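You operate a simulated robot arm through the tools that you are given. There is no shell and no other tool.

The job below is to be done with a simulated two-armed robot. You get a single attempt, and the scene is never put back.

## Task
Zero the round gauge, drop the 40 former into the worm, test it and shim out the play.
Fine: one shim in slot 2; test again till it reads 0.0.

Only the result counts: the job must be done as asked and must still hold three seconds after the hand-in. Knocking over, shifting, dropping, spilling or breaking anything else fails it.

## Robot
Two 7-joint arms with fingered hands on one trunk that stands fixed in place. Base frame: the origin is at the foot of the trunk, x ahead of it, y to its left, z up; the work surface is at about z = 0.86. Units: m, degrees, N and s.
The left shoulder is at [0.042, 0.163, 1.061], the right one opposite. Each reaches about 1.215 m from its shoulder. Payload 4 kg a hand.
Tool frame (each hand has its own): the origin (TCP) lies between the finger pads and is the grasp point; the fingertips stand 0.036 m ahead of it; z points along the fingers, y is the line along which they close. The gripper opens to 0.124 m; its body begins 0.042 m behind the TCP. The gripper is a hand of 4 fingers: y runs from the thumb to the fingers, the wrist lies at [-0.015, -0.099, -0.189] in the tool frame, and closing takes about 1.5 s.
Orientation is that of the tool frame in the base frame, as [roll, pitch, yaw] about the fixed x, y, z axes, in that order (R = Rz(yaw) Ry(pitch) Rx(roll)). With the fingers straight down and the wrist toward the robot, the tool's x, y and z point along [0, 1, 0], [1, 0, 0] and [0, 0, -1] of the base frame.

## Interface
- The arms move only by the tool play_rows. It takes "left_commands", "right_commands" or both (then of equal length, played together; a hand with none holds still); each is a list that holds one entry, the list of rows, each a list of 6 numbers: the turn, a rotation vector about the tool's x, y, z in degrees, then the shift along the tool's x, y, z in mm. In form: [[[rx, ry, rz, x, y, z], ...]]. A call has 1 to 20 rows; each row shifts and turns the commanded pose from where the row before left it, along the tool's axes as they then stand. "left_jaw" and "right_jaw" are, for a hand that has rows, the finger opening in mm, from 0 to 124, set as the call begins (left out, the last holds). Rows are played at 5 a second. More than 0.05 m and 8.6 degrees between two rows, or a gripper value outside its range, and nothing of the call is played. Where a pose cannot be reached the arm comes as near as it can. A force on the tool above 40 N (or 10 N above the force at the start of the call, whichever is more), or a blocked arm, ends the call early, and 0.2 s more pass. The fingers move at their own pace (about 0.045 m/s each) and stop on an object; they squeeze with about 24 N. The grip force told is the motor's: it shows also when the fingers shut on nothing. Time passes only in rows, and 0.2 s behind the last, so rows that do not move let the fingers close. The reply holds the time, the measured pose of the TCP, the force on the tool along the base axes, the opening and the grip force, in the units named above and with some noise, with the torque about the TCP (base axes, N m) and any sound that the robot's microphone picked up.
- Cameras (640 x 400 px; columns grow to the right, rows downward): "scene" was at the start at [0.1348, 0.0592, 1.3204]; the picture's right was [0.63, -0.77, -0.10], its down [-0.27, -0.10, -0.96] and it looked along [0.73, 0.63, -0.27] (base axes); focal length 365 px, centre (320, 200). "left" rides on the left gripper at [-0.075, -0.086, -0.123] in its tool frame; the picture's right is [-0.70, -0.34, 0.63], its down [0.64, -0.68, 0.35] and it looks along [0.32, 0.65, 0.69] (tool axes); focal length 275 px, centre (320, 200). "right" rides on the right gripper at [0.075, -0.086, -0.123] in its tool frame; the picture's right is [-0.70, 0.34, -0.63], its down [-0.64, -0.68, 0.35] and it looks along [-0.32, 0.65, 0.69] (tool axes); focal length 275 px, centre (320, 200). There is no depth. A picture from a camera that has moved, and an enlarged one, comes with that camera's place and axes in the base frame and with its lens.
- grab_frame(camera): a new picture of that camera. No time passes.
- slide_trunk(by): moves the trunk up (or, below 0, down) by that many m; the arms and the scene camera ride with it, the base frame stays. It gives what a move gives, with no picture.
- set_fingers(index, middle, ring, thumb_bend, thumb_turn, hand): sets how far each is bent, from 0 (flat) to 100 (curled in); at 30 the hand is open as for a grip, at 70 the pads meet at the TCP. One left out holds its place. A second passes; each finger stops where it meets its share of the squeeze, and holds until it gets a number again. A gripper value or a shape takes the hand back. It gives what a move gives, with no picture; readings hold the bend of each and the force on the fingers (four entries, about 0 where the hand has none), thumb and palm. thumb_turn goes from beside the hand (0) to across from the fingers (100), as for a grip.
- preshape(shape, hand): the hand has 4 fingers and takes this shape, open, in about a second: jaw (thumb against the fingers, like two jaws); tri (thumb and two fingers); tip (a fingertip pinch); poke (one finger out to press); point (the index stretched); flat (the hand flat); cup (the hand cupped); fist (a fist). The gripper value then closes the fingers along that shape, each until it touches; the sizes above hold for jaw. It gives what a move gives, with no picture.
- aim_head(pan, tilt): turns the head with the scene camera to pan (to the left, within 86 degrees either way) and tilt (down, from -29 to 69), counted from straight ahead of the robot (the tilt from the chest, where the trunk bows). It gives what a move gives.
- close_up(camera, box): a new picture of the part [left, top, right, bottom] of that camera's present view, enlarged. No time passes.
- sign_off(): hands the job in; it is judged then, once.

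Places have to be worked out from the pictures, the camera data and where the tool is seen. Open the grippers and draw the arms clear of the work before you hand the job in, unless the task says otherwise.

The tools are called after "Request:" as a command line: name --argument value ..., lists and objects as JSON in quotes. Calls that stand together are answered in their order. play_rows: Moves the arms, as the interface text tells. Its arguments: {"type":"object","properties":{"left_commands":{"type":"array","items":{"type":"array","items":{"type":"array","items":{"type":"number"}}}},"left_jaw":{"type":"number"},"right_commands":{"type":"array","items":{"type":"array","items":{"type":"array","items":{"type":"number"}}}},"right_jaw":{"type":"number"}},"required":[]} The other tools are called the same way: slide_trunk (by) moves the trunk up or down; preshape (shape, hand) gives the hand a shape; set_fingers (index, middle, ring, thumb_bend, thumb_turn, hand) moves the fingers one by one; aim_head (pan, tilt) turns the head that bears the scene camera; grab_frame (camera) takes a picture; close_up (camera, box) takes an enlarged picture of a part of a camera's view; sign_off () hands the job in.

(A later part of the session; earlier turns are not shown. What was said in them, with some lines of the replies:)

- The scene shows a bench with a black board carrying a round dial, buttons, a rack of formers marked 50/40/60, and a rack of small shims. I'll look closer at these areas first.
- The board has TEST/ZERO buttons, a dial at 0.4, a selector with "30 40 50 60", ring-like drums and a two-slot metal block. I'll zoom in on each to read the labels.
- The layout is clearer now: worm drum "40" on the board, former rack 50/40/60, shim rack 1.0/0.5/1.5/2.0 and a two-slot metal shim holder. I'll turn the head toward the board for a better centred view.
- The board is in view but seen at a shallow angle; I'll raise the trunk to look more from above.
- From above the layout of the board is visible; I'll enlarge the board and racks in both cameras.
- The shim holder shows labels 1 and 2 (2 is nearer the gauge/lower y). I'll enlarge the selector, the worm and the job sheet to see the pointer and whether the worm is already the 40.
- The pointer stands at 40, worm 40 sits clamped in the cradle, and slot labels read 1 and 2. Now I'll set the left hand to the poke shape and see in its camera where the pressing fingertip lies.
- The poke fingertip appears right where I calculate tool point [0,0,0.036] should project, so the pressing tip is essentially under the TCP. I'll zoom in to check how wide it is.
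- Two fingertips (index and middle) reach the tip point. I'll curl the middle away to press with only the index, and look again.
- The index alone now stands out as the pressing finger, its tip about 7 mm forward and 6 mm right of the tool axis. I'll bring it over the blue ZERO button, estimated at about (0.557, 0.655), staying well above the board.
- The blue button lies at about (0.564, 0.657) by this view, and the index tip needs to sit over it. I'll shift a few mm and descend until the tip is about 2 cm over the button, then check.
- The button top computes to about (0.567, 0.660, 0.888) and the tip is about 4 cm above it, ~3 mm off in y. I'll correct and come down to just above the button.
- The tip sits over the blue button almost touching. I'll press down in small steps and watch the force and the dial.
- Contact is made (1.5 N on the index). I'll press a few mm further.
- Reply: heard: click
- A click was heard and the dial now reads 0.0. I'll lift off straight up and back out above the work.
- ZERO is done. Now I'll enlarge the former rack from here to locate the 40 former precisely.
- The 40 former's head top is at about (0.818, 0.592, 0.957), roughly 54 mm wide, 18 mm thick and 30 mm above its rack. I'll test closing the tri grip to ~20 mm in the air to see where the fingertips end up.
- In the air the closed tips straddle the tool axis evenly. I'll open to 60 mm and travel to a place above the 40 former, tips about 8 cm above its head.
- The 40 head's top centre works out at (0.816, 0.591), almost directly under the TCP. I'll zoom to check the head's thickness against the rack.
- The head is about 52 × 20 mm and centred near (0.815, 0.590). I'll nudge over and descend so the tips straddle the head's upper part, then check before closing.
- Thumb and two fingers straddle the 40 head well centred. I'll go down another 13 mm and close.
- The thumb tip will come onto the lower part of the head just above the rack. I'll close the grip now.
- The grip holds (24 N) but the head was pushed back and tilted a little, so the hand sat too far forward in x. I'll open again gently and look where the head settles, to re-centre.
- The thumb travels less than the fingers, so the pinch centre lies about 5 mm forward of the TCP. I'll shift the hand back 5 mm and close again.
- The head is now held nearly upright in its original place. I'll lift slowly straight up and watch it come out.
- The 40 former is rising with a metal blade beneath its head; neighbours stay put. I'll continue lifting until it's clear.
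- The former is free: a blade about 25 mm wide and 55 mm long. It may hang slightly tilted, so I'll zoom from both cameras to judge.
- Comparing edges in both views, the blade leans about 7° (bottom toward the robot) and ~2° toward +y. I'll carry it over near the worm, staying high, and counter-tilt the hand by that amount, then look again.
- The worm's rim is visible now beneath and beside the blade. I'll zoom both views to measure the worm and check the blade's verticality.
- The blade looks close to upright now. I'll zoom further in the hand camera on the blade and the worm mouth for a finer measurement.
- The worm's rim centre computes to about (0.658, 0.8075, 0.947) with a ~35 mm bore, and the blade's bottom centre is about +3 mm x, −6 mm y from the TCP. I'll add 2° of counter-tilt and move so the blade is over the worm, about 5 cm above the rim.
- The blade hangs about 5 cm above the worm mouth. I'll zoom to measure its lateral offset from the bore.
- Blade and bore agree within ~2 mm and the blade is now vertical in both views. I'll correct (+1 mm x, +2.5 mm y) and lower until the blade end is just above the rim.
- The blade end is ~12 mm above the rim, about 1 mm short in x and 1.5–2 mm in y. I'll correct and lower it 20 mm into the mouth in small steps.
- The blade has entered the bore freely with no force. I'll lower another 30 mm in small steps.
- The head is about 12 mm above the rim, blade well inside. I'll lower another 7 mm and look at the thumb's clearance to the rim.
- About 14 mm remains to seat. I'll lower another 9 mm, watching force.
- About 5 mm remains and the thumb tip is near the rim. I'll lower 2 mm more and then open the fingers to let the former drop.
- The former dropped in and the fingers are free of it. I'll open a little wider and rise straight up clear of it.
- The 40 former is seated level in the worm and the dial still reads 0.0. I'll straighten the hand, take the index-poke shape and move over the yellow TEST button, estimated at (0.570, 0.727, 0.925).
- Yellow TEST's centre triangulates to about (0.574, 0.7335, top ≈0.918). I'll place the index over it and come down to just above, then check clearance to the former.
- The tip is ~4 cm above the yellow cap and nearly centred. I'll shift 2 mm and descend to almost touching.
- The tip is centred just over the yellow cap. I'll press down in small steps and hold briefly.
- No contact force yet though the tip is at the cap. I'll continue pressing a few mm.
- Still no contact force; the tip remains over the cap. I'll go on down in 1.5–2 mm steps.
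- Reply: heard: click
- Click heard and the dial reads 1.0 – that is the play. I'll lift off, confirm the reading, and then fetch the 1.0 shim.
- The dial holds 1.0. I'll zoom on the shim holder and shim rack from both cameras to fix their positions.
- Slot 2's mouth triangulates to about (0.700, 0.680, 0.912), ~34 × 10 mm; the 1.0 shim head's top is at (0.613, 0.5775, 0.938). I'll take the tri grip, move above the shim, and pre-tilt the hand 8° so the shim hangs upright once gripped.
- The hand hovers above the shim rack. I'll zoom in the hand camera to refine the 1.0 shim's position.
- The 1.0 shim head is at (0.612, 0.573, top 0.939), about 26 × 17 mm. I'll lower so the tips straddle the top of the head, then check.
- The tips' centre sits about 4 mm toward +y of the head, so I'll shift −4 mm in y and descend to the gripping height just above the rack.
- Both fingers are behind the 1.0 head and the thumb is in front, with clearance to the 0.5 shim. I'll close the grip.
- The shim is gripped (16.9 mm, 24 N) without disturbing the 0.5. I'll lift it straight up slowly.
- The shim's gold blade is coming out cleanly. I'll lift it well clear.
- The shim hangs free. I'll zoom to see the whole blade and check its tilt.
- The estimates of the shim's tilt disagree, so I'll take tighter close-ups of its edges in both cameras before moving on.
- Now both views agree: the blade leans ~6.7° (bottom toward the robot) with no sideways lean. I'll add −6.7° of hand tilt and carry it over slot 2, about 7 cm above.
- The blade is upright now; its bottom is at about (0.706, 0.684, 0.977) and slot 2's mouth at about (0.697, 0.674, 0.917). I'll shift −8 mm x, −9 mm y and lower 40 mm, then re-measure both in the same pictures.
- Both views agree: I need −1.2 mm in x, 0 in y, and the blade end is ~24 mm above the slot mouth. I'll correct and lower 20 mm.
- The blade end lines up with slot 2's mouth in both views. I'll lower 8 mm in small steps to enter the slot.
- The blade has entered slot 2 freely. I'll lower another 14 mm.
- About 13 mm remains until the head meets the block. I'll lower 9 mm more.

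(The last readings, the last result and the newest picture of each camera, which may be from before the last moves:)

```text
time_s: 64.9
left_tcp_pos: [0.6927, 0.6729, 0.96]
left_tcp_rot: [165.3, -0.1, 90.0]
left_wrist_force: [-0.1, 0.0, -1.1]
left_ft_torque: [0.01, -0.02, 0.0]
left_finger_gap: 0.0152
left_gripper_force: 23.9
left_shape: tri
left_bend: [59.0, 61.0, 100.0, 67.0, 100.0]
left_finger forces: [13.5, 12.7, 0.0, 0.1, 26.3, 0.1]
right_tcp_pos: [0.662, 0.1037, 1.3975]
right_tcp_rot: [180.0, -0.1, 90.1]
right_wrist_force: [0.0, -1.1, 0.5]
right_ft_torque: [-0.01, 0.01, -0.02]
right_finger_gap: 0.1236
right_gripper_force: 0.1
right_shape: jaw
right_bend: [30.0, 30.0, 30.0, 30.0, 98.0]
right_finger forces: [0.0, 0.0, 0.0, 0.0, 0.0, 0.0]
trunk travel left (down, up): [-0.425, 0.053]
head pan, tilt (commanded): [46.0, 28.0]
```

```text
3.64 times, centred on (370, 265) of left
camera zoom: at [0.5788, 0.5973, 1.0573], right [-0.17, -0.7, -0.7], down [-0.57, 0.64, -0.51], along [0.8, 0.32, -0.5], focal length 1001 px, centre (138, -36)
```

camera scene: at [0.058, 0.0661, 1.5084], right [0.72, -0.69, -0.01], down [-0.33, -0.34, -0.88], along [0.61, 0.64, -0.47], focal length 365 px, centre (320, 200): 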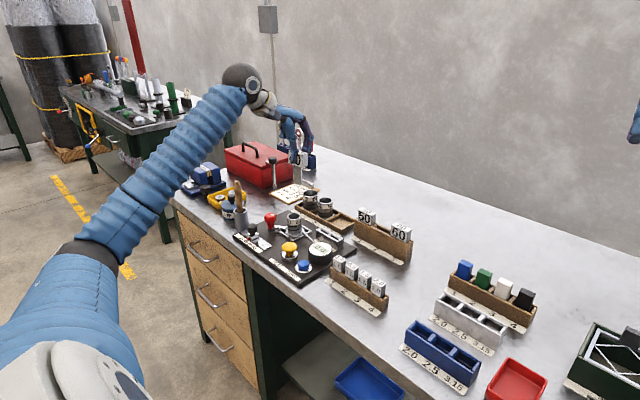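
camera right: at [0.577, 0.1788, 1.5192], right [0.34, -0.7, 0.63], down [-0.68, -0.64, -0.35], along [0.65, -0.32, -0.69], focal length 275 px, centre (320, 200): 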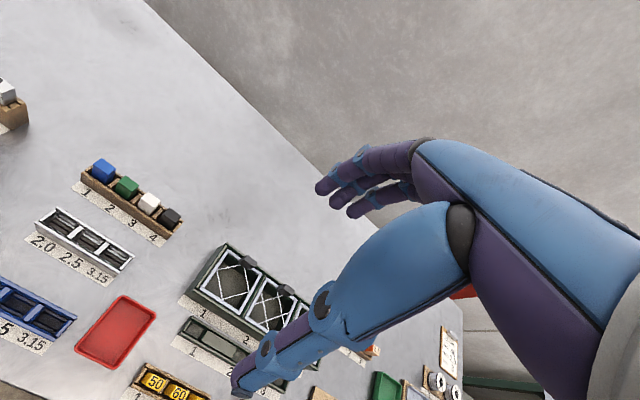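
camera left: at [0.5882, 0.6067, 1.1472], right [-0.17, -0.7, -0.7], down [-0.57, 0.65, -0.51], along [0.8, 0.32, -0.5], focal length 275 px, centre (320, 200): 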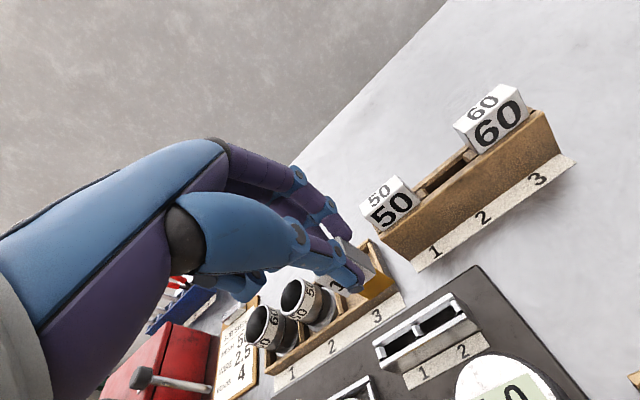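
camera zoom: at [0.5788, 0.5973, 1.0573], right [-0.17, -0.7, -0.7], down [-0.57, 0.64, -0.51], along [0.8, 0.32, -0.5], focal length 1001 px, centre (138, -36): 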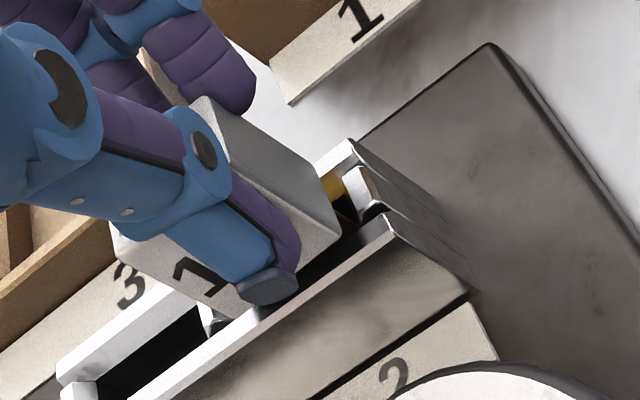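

Only ~3–4 mm remain. I'll lower 2.5 mm more and then open gently to let it settle.

Request:
play_rows --left_commands '[[[0, 0, 0, 0, -0.35, 1.25], [0, 0, 0, 0, -0.35, 1.25], [0, 0, 0, 0, 0, 0]]]'

Request:
play_rows --left_commands '[[[0, 0, 0, 0, 0, 0], [0, 0, 0, 0, 0, 0], [0, 0, 0, 0, 0, 0], [0, 0, 0, 0, 0, 0], [0, 0, 0, 0, 0, 0]]]' --left_jaw 38

Request:
close_up --camera "scene" --box '[315, 215, 355, 255]'

Request:
close_up --camera "left" --box '[310, 210, 430, 320]'

```text
time_s: 65.7
left_tcp_pos: [0.6923, 0.6721, 0.9585]
left_tcp_rot: [165.3, 0.0, 90.0]
left_wrist_force: [-0.8, -0.1, -1.1]
left_ft_torque: [0.0, 0.0, 0.01]
left_finger_gap: 0.0153
left_gripper_force: 23.8
left_shape: tri
left_bend: [59.0, 61.0, 100.0, 67.0, 100.0]
left_finger forces: [13.5, 12.8, 0.0, 0.1, 26.3, 0.1]
right_tcp_pos: [0.6642, 0.1046, 1.3958]
right_tcp_rot: [-179.8, 0.0, 89.9]
right_wrist_force: [-0.5, 0.2, -0.3]
right_ft_torque: [0.02, -0.01, 0.01]
right_finger_gap: 0.1238
right_gripper_force: 0.1
right_shape: jaw
right_bend: [30.0, 30.0, 30.0, 30.0, 98.0]
right_finger forces: [0.0, 0.1, 0.0, 0.1, 0.0, 0.0]
trunk travel left (down, up): [-0.425, 0.053]
head pan, tilt (commanded): [46.0, 28.0]
```

```text
time_s: 66.9
left_tcp_pos: [0.6919, 0.6717, 0.9581]
left_tcp_rot: [165.2, -0.1, 90.0]
left_wrist_force: [0.2, -1.1, 0.2]
left_ft_torque: [-0.01, -0.02, 0.0]
left_finger_gap: 0.0378
left_gripper_force: 0.0
left_shape: tri
left_bend: [51.0, 54.0, 99.0, 62.0, 100.0]
left_finger forces: [0.0, 0.0, 0.0, 0.0, 0.0, 0.0]
right_tcp_pos: [0.6625, 0.1039, 1.3967]
right_tcp_rot: [-180.0, 0.0, 90.0]
right_wrist_force: [0.0, 0.0, -1.3]
right_ft_torque: [0.01, 0.01, 0.01]
right_finger_gap: 0.1235
right_gripper_force: 0.1
right_shape: jaw
right_bend: [30.0, 30.0, 30.0, 30.0, 98.0]
right_finger forces: [0.1, 0.0, 0.0, 0.0, 0.0, 0.0]
trunk travel left (down, up): [-0.425, 0.053]
head pan, tilt (commanded): [46.0, 28.0]
```

```text
10.00 times, centred on (335, 235) of scene
camera zoom: at [0.0578, 0.0661, 1.5084], right [0.72, -0.69, -0.01], down [-0.33, -0.34, -0.88], along [0.61, 0.64, -0.47], focal length 3646 px, centre (170, -150)
```

zoom: 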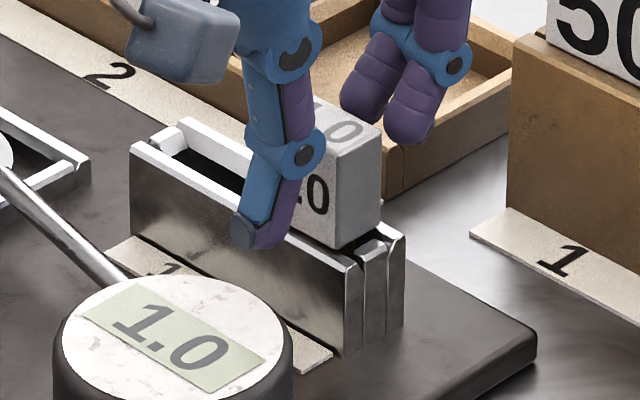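

```text
3.64 times, centred on (370, 265) of left
camera zoom: at [0.5788, 0.5967, 1.0552], right [-0.17, -0.7, -0.7], down [-0.57, 0.64, -0.51], along [0.8, 0.32, -0.5], focal length 1001 px, centre (138, -36)
```

zoom: 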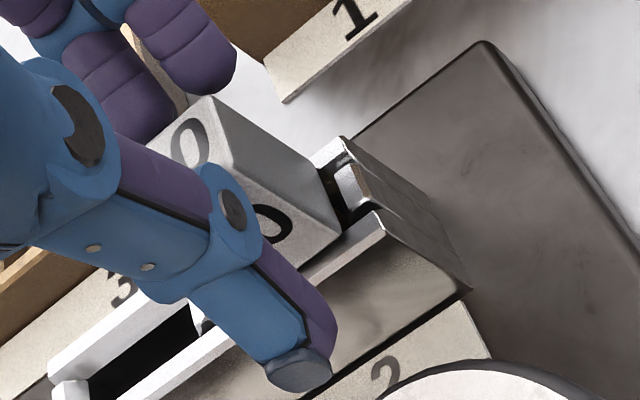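

The 1.0 shim dropped into slot 2 and the fingers are clear of it. I'll rise straight up.

Request:
play_rows --left_commands '[[[0, 0, 0, 0, 2.5, -9.7], [0, 0, 0, 0, 3.8, -14.5], [0, 0, 0, 0, 5.1, -19.3], [0, 0, 0, 0, 7.6, -29], [0, 0, 0, 0, 7.6, -29], [0, 0, 0, 0, 10, -38.7], [0, 0, 0, 0, 0, 0]]]'

Request:
close_up --camera "scene" --box '[265, 190, 365, 280]'

Request:
grab_frame --camera "left"

```text
time_s: 68.5
left_tcp_pos: [0.6909, 0.6747, 1.1021]
left_tcp_rot: [165.4, 0.0, 90.1]
left_wrist_force: [-0.3, 0.1, 0.2]
left_ft_torque: [-0.04, 0.01, 0.0]
left_finger_gap: 0.0376
left_gripper_force: 0.1
left_shape: tri
left_bend: [51.0, 54.0, 99.0, 62.0, 100.0]
left_finger forces: [0.0, 0.1, 0.0, 0.1, 0.0, 0.0]
right_tcp_pos: [0.6634, 0.1046, 1.3949]
right_tcp_rot: [-179.9, 0.0, 89.9]
right_wrist_force: [-0.1, -0.2, -0.5]
right_ft_torque: [-0.03, 0.0, -0.04]
right_finger_gap: 0.1235
right_gripper_force: 0.1
right_shape: jaw
right_bend: [30.0, 30.0, 30.0, 30.0, 98.0]
right_finger forces: [0.0, 0.0, 0.1, 0.0, 0.0, 0.0]
trunk travel left (down, up): [-0.425, 0.053]
head pan, tilt (commanded): [46.0, 28.0]
```

```text
4.44 times, centred on (315, 235) of scene
camera zoom: at [0.058, 0.0665, 1.5083], right [0.72, -0.69, -0.01], down [-0.33, -0.34, -0.88], along [0.61, 0.63, -0.47], focal length 1621 px, centre (342, 44)
```

zoom: 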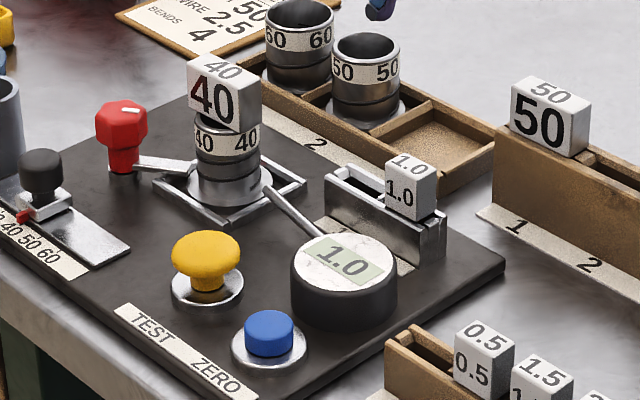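

```text
taken
camera left: at [0.5777, 0.5991, 1.1997], right [-0.17, -0.7, -0.7], down [-0.57, 0.64, -0.51], along [0.8, 0.32, -0.51], focal length 275 px, centre (320, 200)
```

left: 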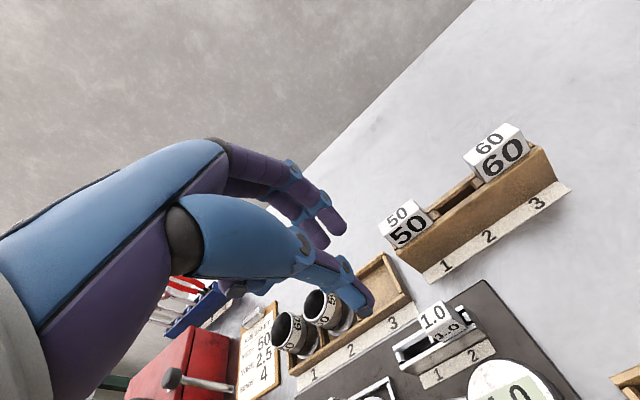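

The shim is seated in slot 2 and nothing else moved. I'll straighten the hand, go back above TEST and take the index-poke shape.

Request:
play_rows --left_commands '[[[7.35, 0, 0, 0, 0, 0], [7.35, 0, 0, 0, 0, 0], [0, 0, 0, 15.75, -31.75, -7.5], [0, 0, 0, 15.75, -31.75, -7.5], [0, 0, 0, 15.75, -31.75, -7.5], [0, 0, 0, 15.75, -31.75, -7.5], [0, 0, 0, 0, 0, 0]]]'

Request:
preshape --hand "left" --shape "poke"

Request:
set_fingers --hand "left" --index 70 --middle 100 --ring 100

Request:
close_up --camera "scene" --box '[240, 130, 370, 280]'

```text
time_s: 70.1
left_tcp_pos: [0.5664, 0.737, 1.1359]
left_tcp_rot: [-180.0, -0.1, 90.0]
left_wrist_force: [-0.2, -0.2, 0.4]
left_ft_torque: [0.02, 0.03, 0.0]
left_finger_gap: 0.0375
left_gripper_force: 0.2
left_shape: tri
left_bend: [51.0, 54.0, 99.0, 61.0, 100.0]
left_finger forces: [0.1, 0.0, 0.1, 0.1, 0.0, 0.1]
right_tcp_pos: [0.6637, 0.1033, 1.397]
right_tcp_rot: [-179.9, 0.1, 90.0]
right_wrist_force: [-0.3, -0.5, -0.2]
right_ft_torque: [-0.03, 0.0, 0.02]
right_finger_gap: 0.1235
right_gripper_force: 0.1
right_shape: jaw
right_bend: [30.0, 30.0, 30.0, 30.0, 98.0]
right_finger forces: [0.0, 0.0, 0.1, 0.1, 0.1, 0.0]
trunk travel left (down, up): [-0.425, 0.053]
head pan, tilt (commanded): [46.0, 28.0]
```

```text
time_s: 71.0
left_tcp_pos: [0.5656, 0.7371, 1.1355]
left_tcp_rot: [-180.0, 0.0, 90.0]
left_wrist_force: [-0.3, 0.1, 0.1]
left_ft_torque: [0.03, -0.03, 0.04]
left_finger_gap: 0.0001
left_gripper_force: 0.1
left_shape: poke
left_bend: [70.0, 70.0, 99.0, 0.0, 100.0]
left_finger forces: [0.0, 0.0, 0.1, 0.0, 0.1, 0.1]
right_tcp_pos: [0.6631, 0.1042, 1.3969]
right_tcp_rot: [-179.9, 0.0, 90.0]
right_wrist_force: [0.7, 0.1, 0.1]
right_ft_torque: [-0.02, 0.03, 0.0]
right_finger_gap: 0.1236
right_gripper_force: 0.1
right_shape: jaw
right_bend: [30.0, 30.0, 30.0, 30.0, 98.0]
right_finger forces: [0.1, 0.0, 0.0, 0.0, 0.1, 0.0]
trunk travel left (down, up): [-0.425, 0.053]
head pan, tilt (commanded): [46.0, 28.0]
```

```text
time_s: 72.0
left_tcp_pos: [0.5648, 0.7365, 1.1347]
left_tcp_rot: [179.9, 0.0, 89.9]
left_wrist_force: [-0.3, 0.3, -0.3]
left_ft_torque: [-0.01, 0.0, 0.03]
left_finger_gap: 0.0369
left_gripper_force: 0.0
left_shape: fingers
left_bend: [70.0, 100.0, 100.0, 0.0, 100.0]
left_finger forces: [0.0, 0.1, 0.1, 0.1, 0.0, 0.0]
right_tcp_pos: [0.6633, 0.1032, 1.396]
right_tcp_rot: [180.0, 0.0, 90.0]
right_wrist_force: [0.3, 0.2, 0.9]
right_ft_torque: [0.0, -0.01, 0.01]
right_finger_gap: 0.1234
right_gripper_force: 0.1
right_shape: jaw
right_bend: [30.0, 30.0, 30.0, 30.0, 98.0]
right_finger forces: [0.1, 0.1, 0.0, 0.1, 0.0, 0.0]
trunk travel left (down, up): [-0.425, 0.053]
head pan, tilt (commanded): [46.0, 28.0]
```

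```text
2.67 times, centred on (305, 205) of scene
camera zoom: at [0.0577, 0.0661, 1.5084], right [0.72, -0.69, -0.01], down [-0.33, -0.34, -0.88], along [0.61, 0.64, -0.47], focal length 972 px, centre (360, 187)
```

zoom: 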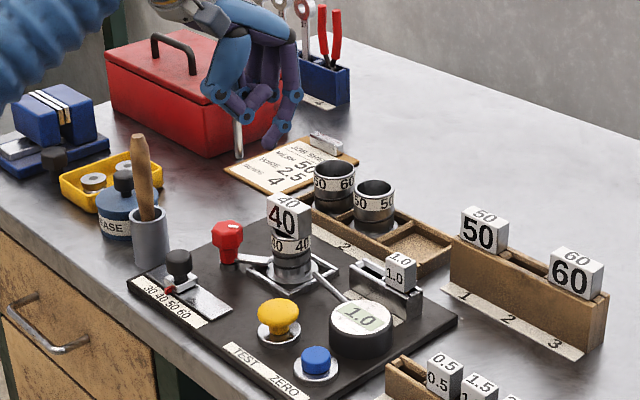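

The hand is at nearly the same place as for the last TEST press. I'll descend to just over the cap and check.

Request:
play_rows --left_commands '[[[0, 0, 0, 0, -1, 45], [0, 0, 0, 0, 0, 45], [0, 0, 0, 0, 0, 45], [0, 0, 0, 0, 0, 35], [0, 0, 0, 0, 0, 0]]]'

Request:
close_up --camera "left" --box '[280, 170, 460, 310]'

Request:
close_up --camera "scene" --box '[255, 190, 335, 270]'

```text
time_s: 73.2
left_tcp_pos: [0.5647, 0.7368, 0.9652]
left_tcp_rot: [-180.0, -0.1, 89.9]
left_wrist_force: [0.1, 0.4, 0.7]
left_ft_torque: [0.0, 0.03, 0.04]
left_finger_gap: 0.0369
left_gripper_force: 0.0
left_shape: fingers
left_bend: [70.0, 100.0, 100.0, 0.0, 100.0]
left_finger forces: [0.0, 0.1, 0.1, 0.1, 0.0, 0.0]
right_tcp_pos: [0.6638, 0.104, 1.3971]
right_tcp_rot: [179.9, 0.0, 90.0]
right_wrist_force: [0.2, 0.0, -0.2]
right_ft_torque: [0.03, 0.02, -0.03]
right_finger_gap: 0.1235
right_gripper_force: 0.1
right_shape: jaw
right_bend: [30.0, 30.0, 30.0, 30.0, 98.0]
right_finger forces: [0.0, 0.0, 0.0, 0.0, 0.0, 0.0]
trunk travel left (down, up): [-0.425, 0.053]
head pan, tilt (commanded): [46.0, 28.0]
```

```text
2.86 times, centred on (370, 240) of left
camera zoom: at [0.4793, 0.6618, 1.0874], right [-0.34, -0.7, -0.63], down [-0.68, 0.65, -0.35], along [0.65, 0.32, -0.69], focal length 786 px, centre (177, 86)
```

zoom: 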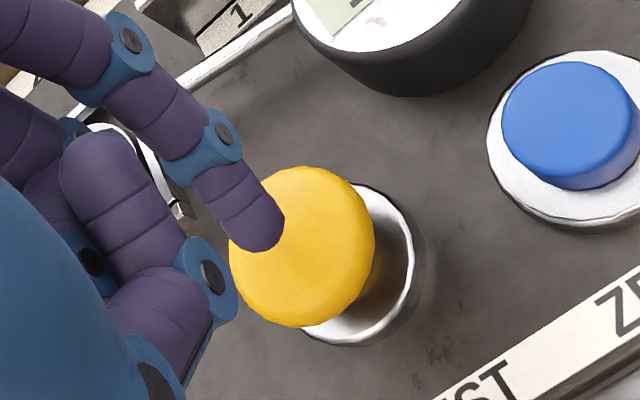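

```text
5.00 times, centred on (295, 230) of scene
camera zoom: at [0.0576, 0.0656, 1.5085], right [0.72, -0.69, -0.01], down [-0.33, -0.34, -0.88], along [0.61, 0.64, -0.47], focal length 1823 px, centre (445, 50)
```

zoom: 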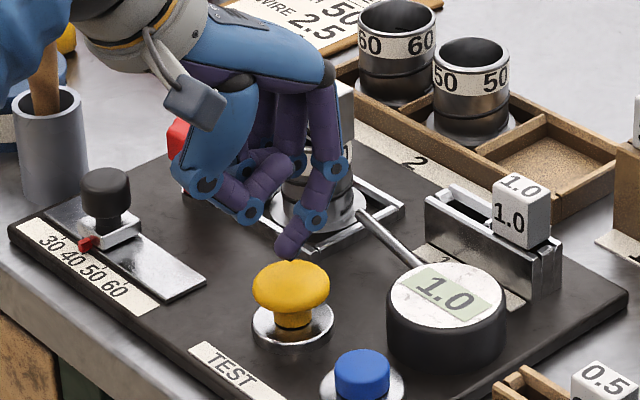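

The tip is centred over the yellow cap as before. I'll press down to the same depth that clicked last time (TCP z ≈ 0.942).

Request:
play_rows --left_commands '[[[0, 0, 0, 0, 0, 8], [0, 0, 0, 0, 0, 6], [0, 0, 0, 0, 0, 4], [0, 0, 0, 0, 0, 2], [0, 0, 0, 0, 0, 2], [0, 0, 0, 0, 0, 2], [0, 0, 0, 0, 0, 0]]]'

Request:
close_up --camera "scene" --box '[255, 190, 335, 270]'

```text
time_s: 74.8
left_tcp_pos: [0.5641, 0.7341, 0.9407]
left_tcp_rot: [180.0, 0.0, 90.0]
left_wrist_force: [0.4, -1.7, 7.4]
left_ft_torque: [-0.04, -0.04, -0.03]
left_finger_gap: 0.036
left_gripper_force: 3.8
left_shape: fingers
left_bend: [71.0, 100.0, 100.0, 0.0, 100.0]
left_finger forces: [7.0, 0.1, 0.0, 0.0, 0.0, 0.0]
right_tcp_pos: [0.6621, 0.1041, 1.3975]
right_tcp_rot: [-179.9, -0.1, 90.0]
right_wrist_force: [-0.1, -0.2, -0.6]
right_ft_torque: [0.0, -0.03, 0.01]
right_finger_gap: 0.1234
right_gripper_force: 0.2
right_shape: jaw
right_bend: [30.0, 30.0, 30.0, 30.0, 98.0]
right_finger forces: [0.1, 0.0, 0.0, 0.0, 0.1, 0.0]
trunk travel left (down, up): [-0.425, 0.053]
head pan, tilt (commanded): [46.0, 28.0]
heard: click
```

```text
5.00 times, centred on (295, 230) of scene
camera zoom: at [0.0574, 0.0655, 1.5085], right [0.72, -0.69, -0.01], down [-0.33, -0.34, -0.88], along [0.61, 0.64, -0.47], focal length 1823 px, centre (445, 50)
```

zoom: 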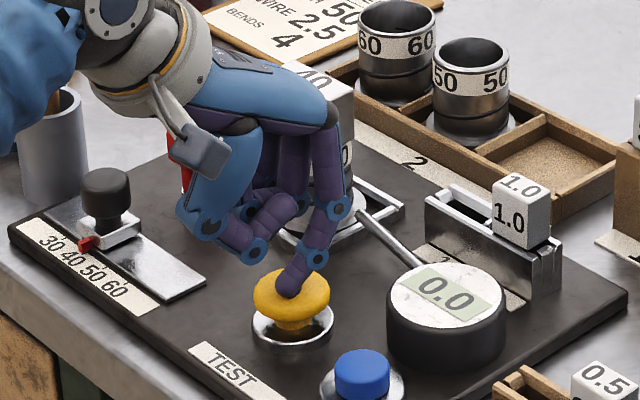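

Click, and the dial now reads 0.0 with the 1.0 shim in slot 2. I'll lift off straight up and draw the arm clear.

Request:
play_rows --left_commands '[[[0, 0, 0, 0, 0, -15], [0, 0, 0, 0, 0, -40], [0, 0, 0, 0, 0, -45], [0, 0, 0, 0, 0, -45], [0, 0, 0, 0, 0, -45], [0, 0, 0, 0, -20, -40], [0, 0, 0, 0, -25, -40], [0, 0, 0, -10, -30, -35], [0, 0, 0, -20, -35, -20], [0, 0, 0, -20, -40, 0], [0, 0, 0, -20, -40, 0], [0, 0, 0, 0, 0, 0]]]'

Request:
preshape --hand "left" --shape "jaw"

Request:
grab_frame --camera "scene"

Request:
close_up --camera "scene" --box '[230, 180, 390, 320]'

Request:
close_up --camera "scene" --box '[270, 195, 360, 270]'

```text
time_s: 77.4
left_tcp_pos: [0.3741, 0.6681, 1.2618]
left_tcp_rot: [-179.9, 0.1, 90.0]
left_wrist_force: [0.3, -0.8, 0.1]
left_ft_torque: [0.0, 0.0, 0.0]
left_finger_gap: 0.0371
left_gripper_force: 0.1
left_shape: fingers
left_bend: [70.0, 100.0, 100.0, 0.0, 100.0]
left_finger forces: [0.0, 0.1, 0.1, 0.0, 0.0, 0.0]
right_tcp_pos: [0.6629, 0.1042, 1.3972]
right_tcp_rot: [-179.9, 0.0, 90.0]
right_wrist_force: [0.7, -0.5, -0.1]
right_ft_torque: [-0.02, 0.02, 0.03]
right_finger_gap: 0.1237
right_gripper_force: 0.1
right_shape: jaw
right_bend: [30.0, 30.0, 30.0, 30.0, 98.0]
right_finger forces: [0.1, 0.0, 0.0, 0.0, 0.0, 0.0]
trunk travel left (down, up): [-0.425, 0.053]
head pan, tilt (commanded): [46.0, 28.0]
```

```text
time_s: 78.3
left_tcp_pos: [0.3747, 0.6689, 1.2619]
left_tcp_rot: [180.0, -0.1, 90.0]
left_wrist_force: [-0.5, 0.1, 0.4]
left_ft_torque: [0.0, 0.03, 0.0]
left_finger_gap: 0.1239
left_gripper_force: 0.1
left_shape: jaw
left_bend: [30.0, 30.0, 30.0, 30.0, 98.0]
left_finger forces: [0.0, 0.0, 0.0, 0.0, 0.0, 0.0]
right_tcp_pos: [0.6629, 0.1032, 1.3975]
right_tcp_rot: [-179.9, -0.1, 90.0]
right_wrist_force: [-0.7, 1.1, -0.3]
right_ft_torque: [-0.01, 0.0, 0.0]
right_finger_gap: 0.124
right_gripper_force: 0.0
right_shape: jaw
right_bend: [30.0, 30.0, 30.0, 30.0, 98.0]
right_finger forces: [0.1, 0.0, 0.1, 0.0, 0.0, 0.1]
trunk travel left (down, up): [-0.425, 0.053]
head pan, tilt (commanded): [46.0, 28.0]
```

```text
taken
camera scene: at [0.0576, 0.066, 1.5084], right [0.72, -0.69, -0.01], down [-0.33, -0.34, -0.88], along [0.61, 0.64, -0.47], focal length 365 px, centre (320, 200)
```

scene: 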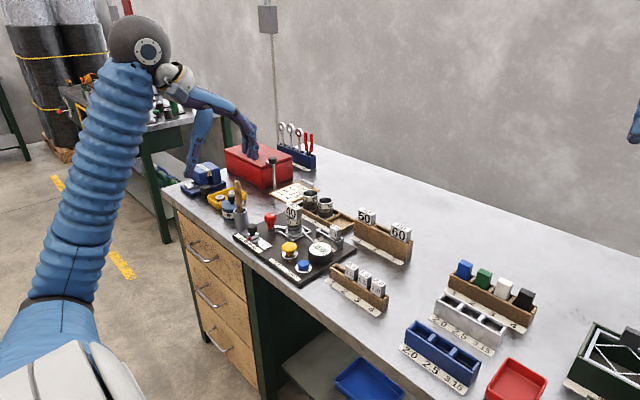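

```text
2.86 times, centred on (310, 250) of scene
camera zoom: at [0.0576, 0.066, 1.5084], right [0.72, -0.69, -0.01], down [-0.33, -0.34, -0.88], along [0.61, 0.64, -0.47], focal length 1042 px, centre (349, 57)
```

zoom: 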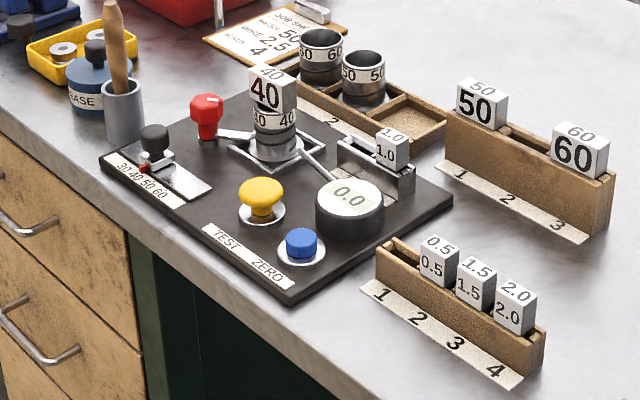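

```text
5.33 times, centred on (315, 232) of scene
camera zoom: at [0.0576, 0.066, 1.5084], right [0.72, -0.69, -0.01], down [-0.33, -0.34, -0.88], along [0.61, 0.64, -0.47], focal length 1945 px, centre (347, 27)
```

zoom: 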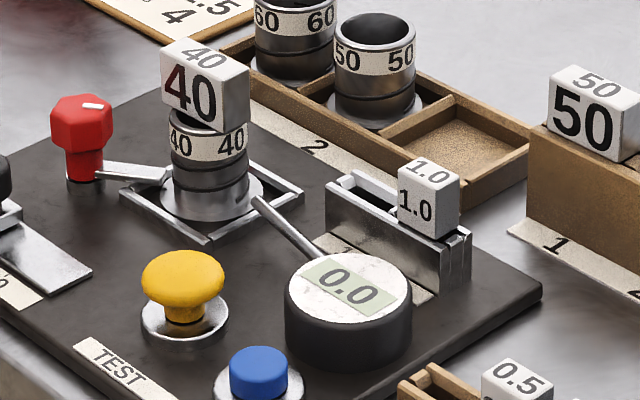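

The dial holds 0.0, the 40 former sits in the worm, the single 1.0 shim is in slot 2, the other items are in place, and both hands are open and clear. I'll hand in the job.

Request:
sign_off

```text
The job is handed in.
```

The job is done and handed in. After the shim went in, the repeat test read 0.0, and the dial still showed 0.0 when I signed off.

- **Zero:** I pressed ZERO and the dial went from 0.4 to 0.0.
- **Former:** The 40 former is seated level in the 40 worm. My first grip tilted its head slightly in the rack, so I let go, re-centred and gripped again before lifting. It went into the worm without resistance.
- **First test:** TEST read 1.0 of play.
- **Shim:** The 1.0 shim is in slot 2, and slot 1 is empty.
- **Second test:** TEST read 0.0.

Nothing else looked moved in the last pictures, and both hands are open and clear of the bench.
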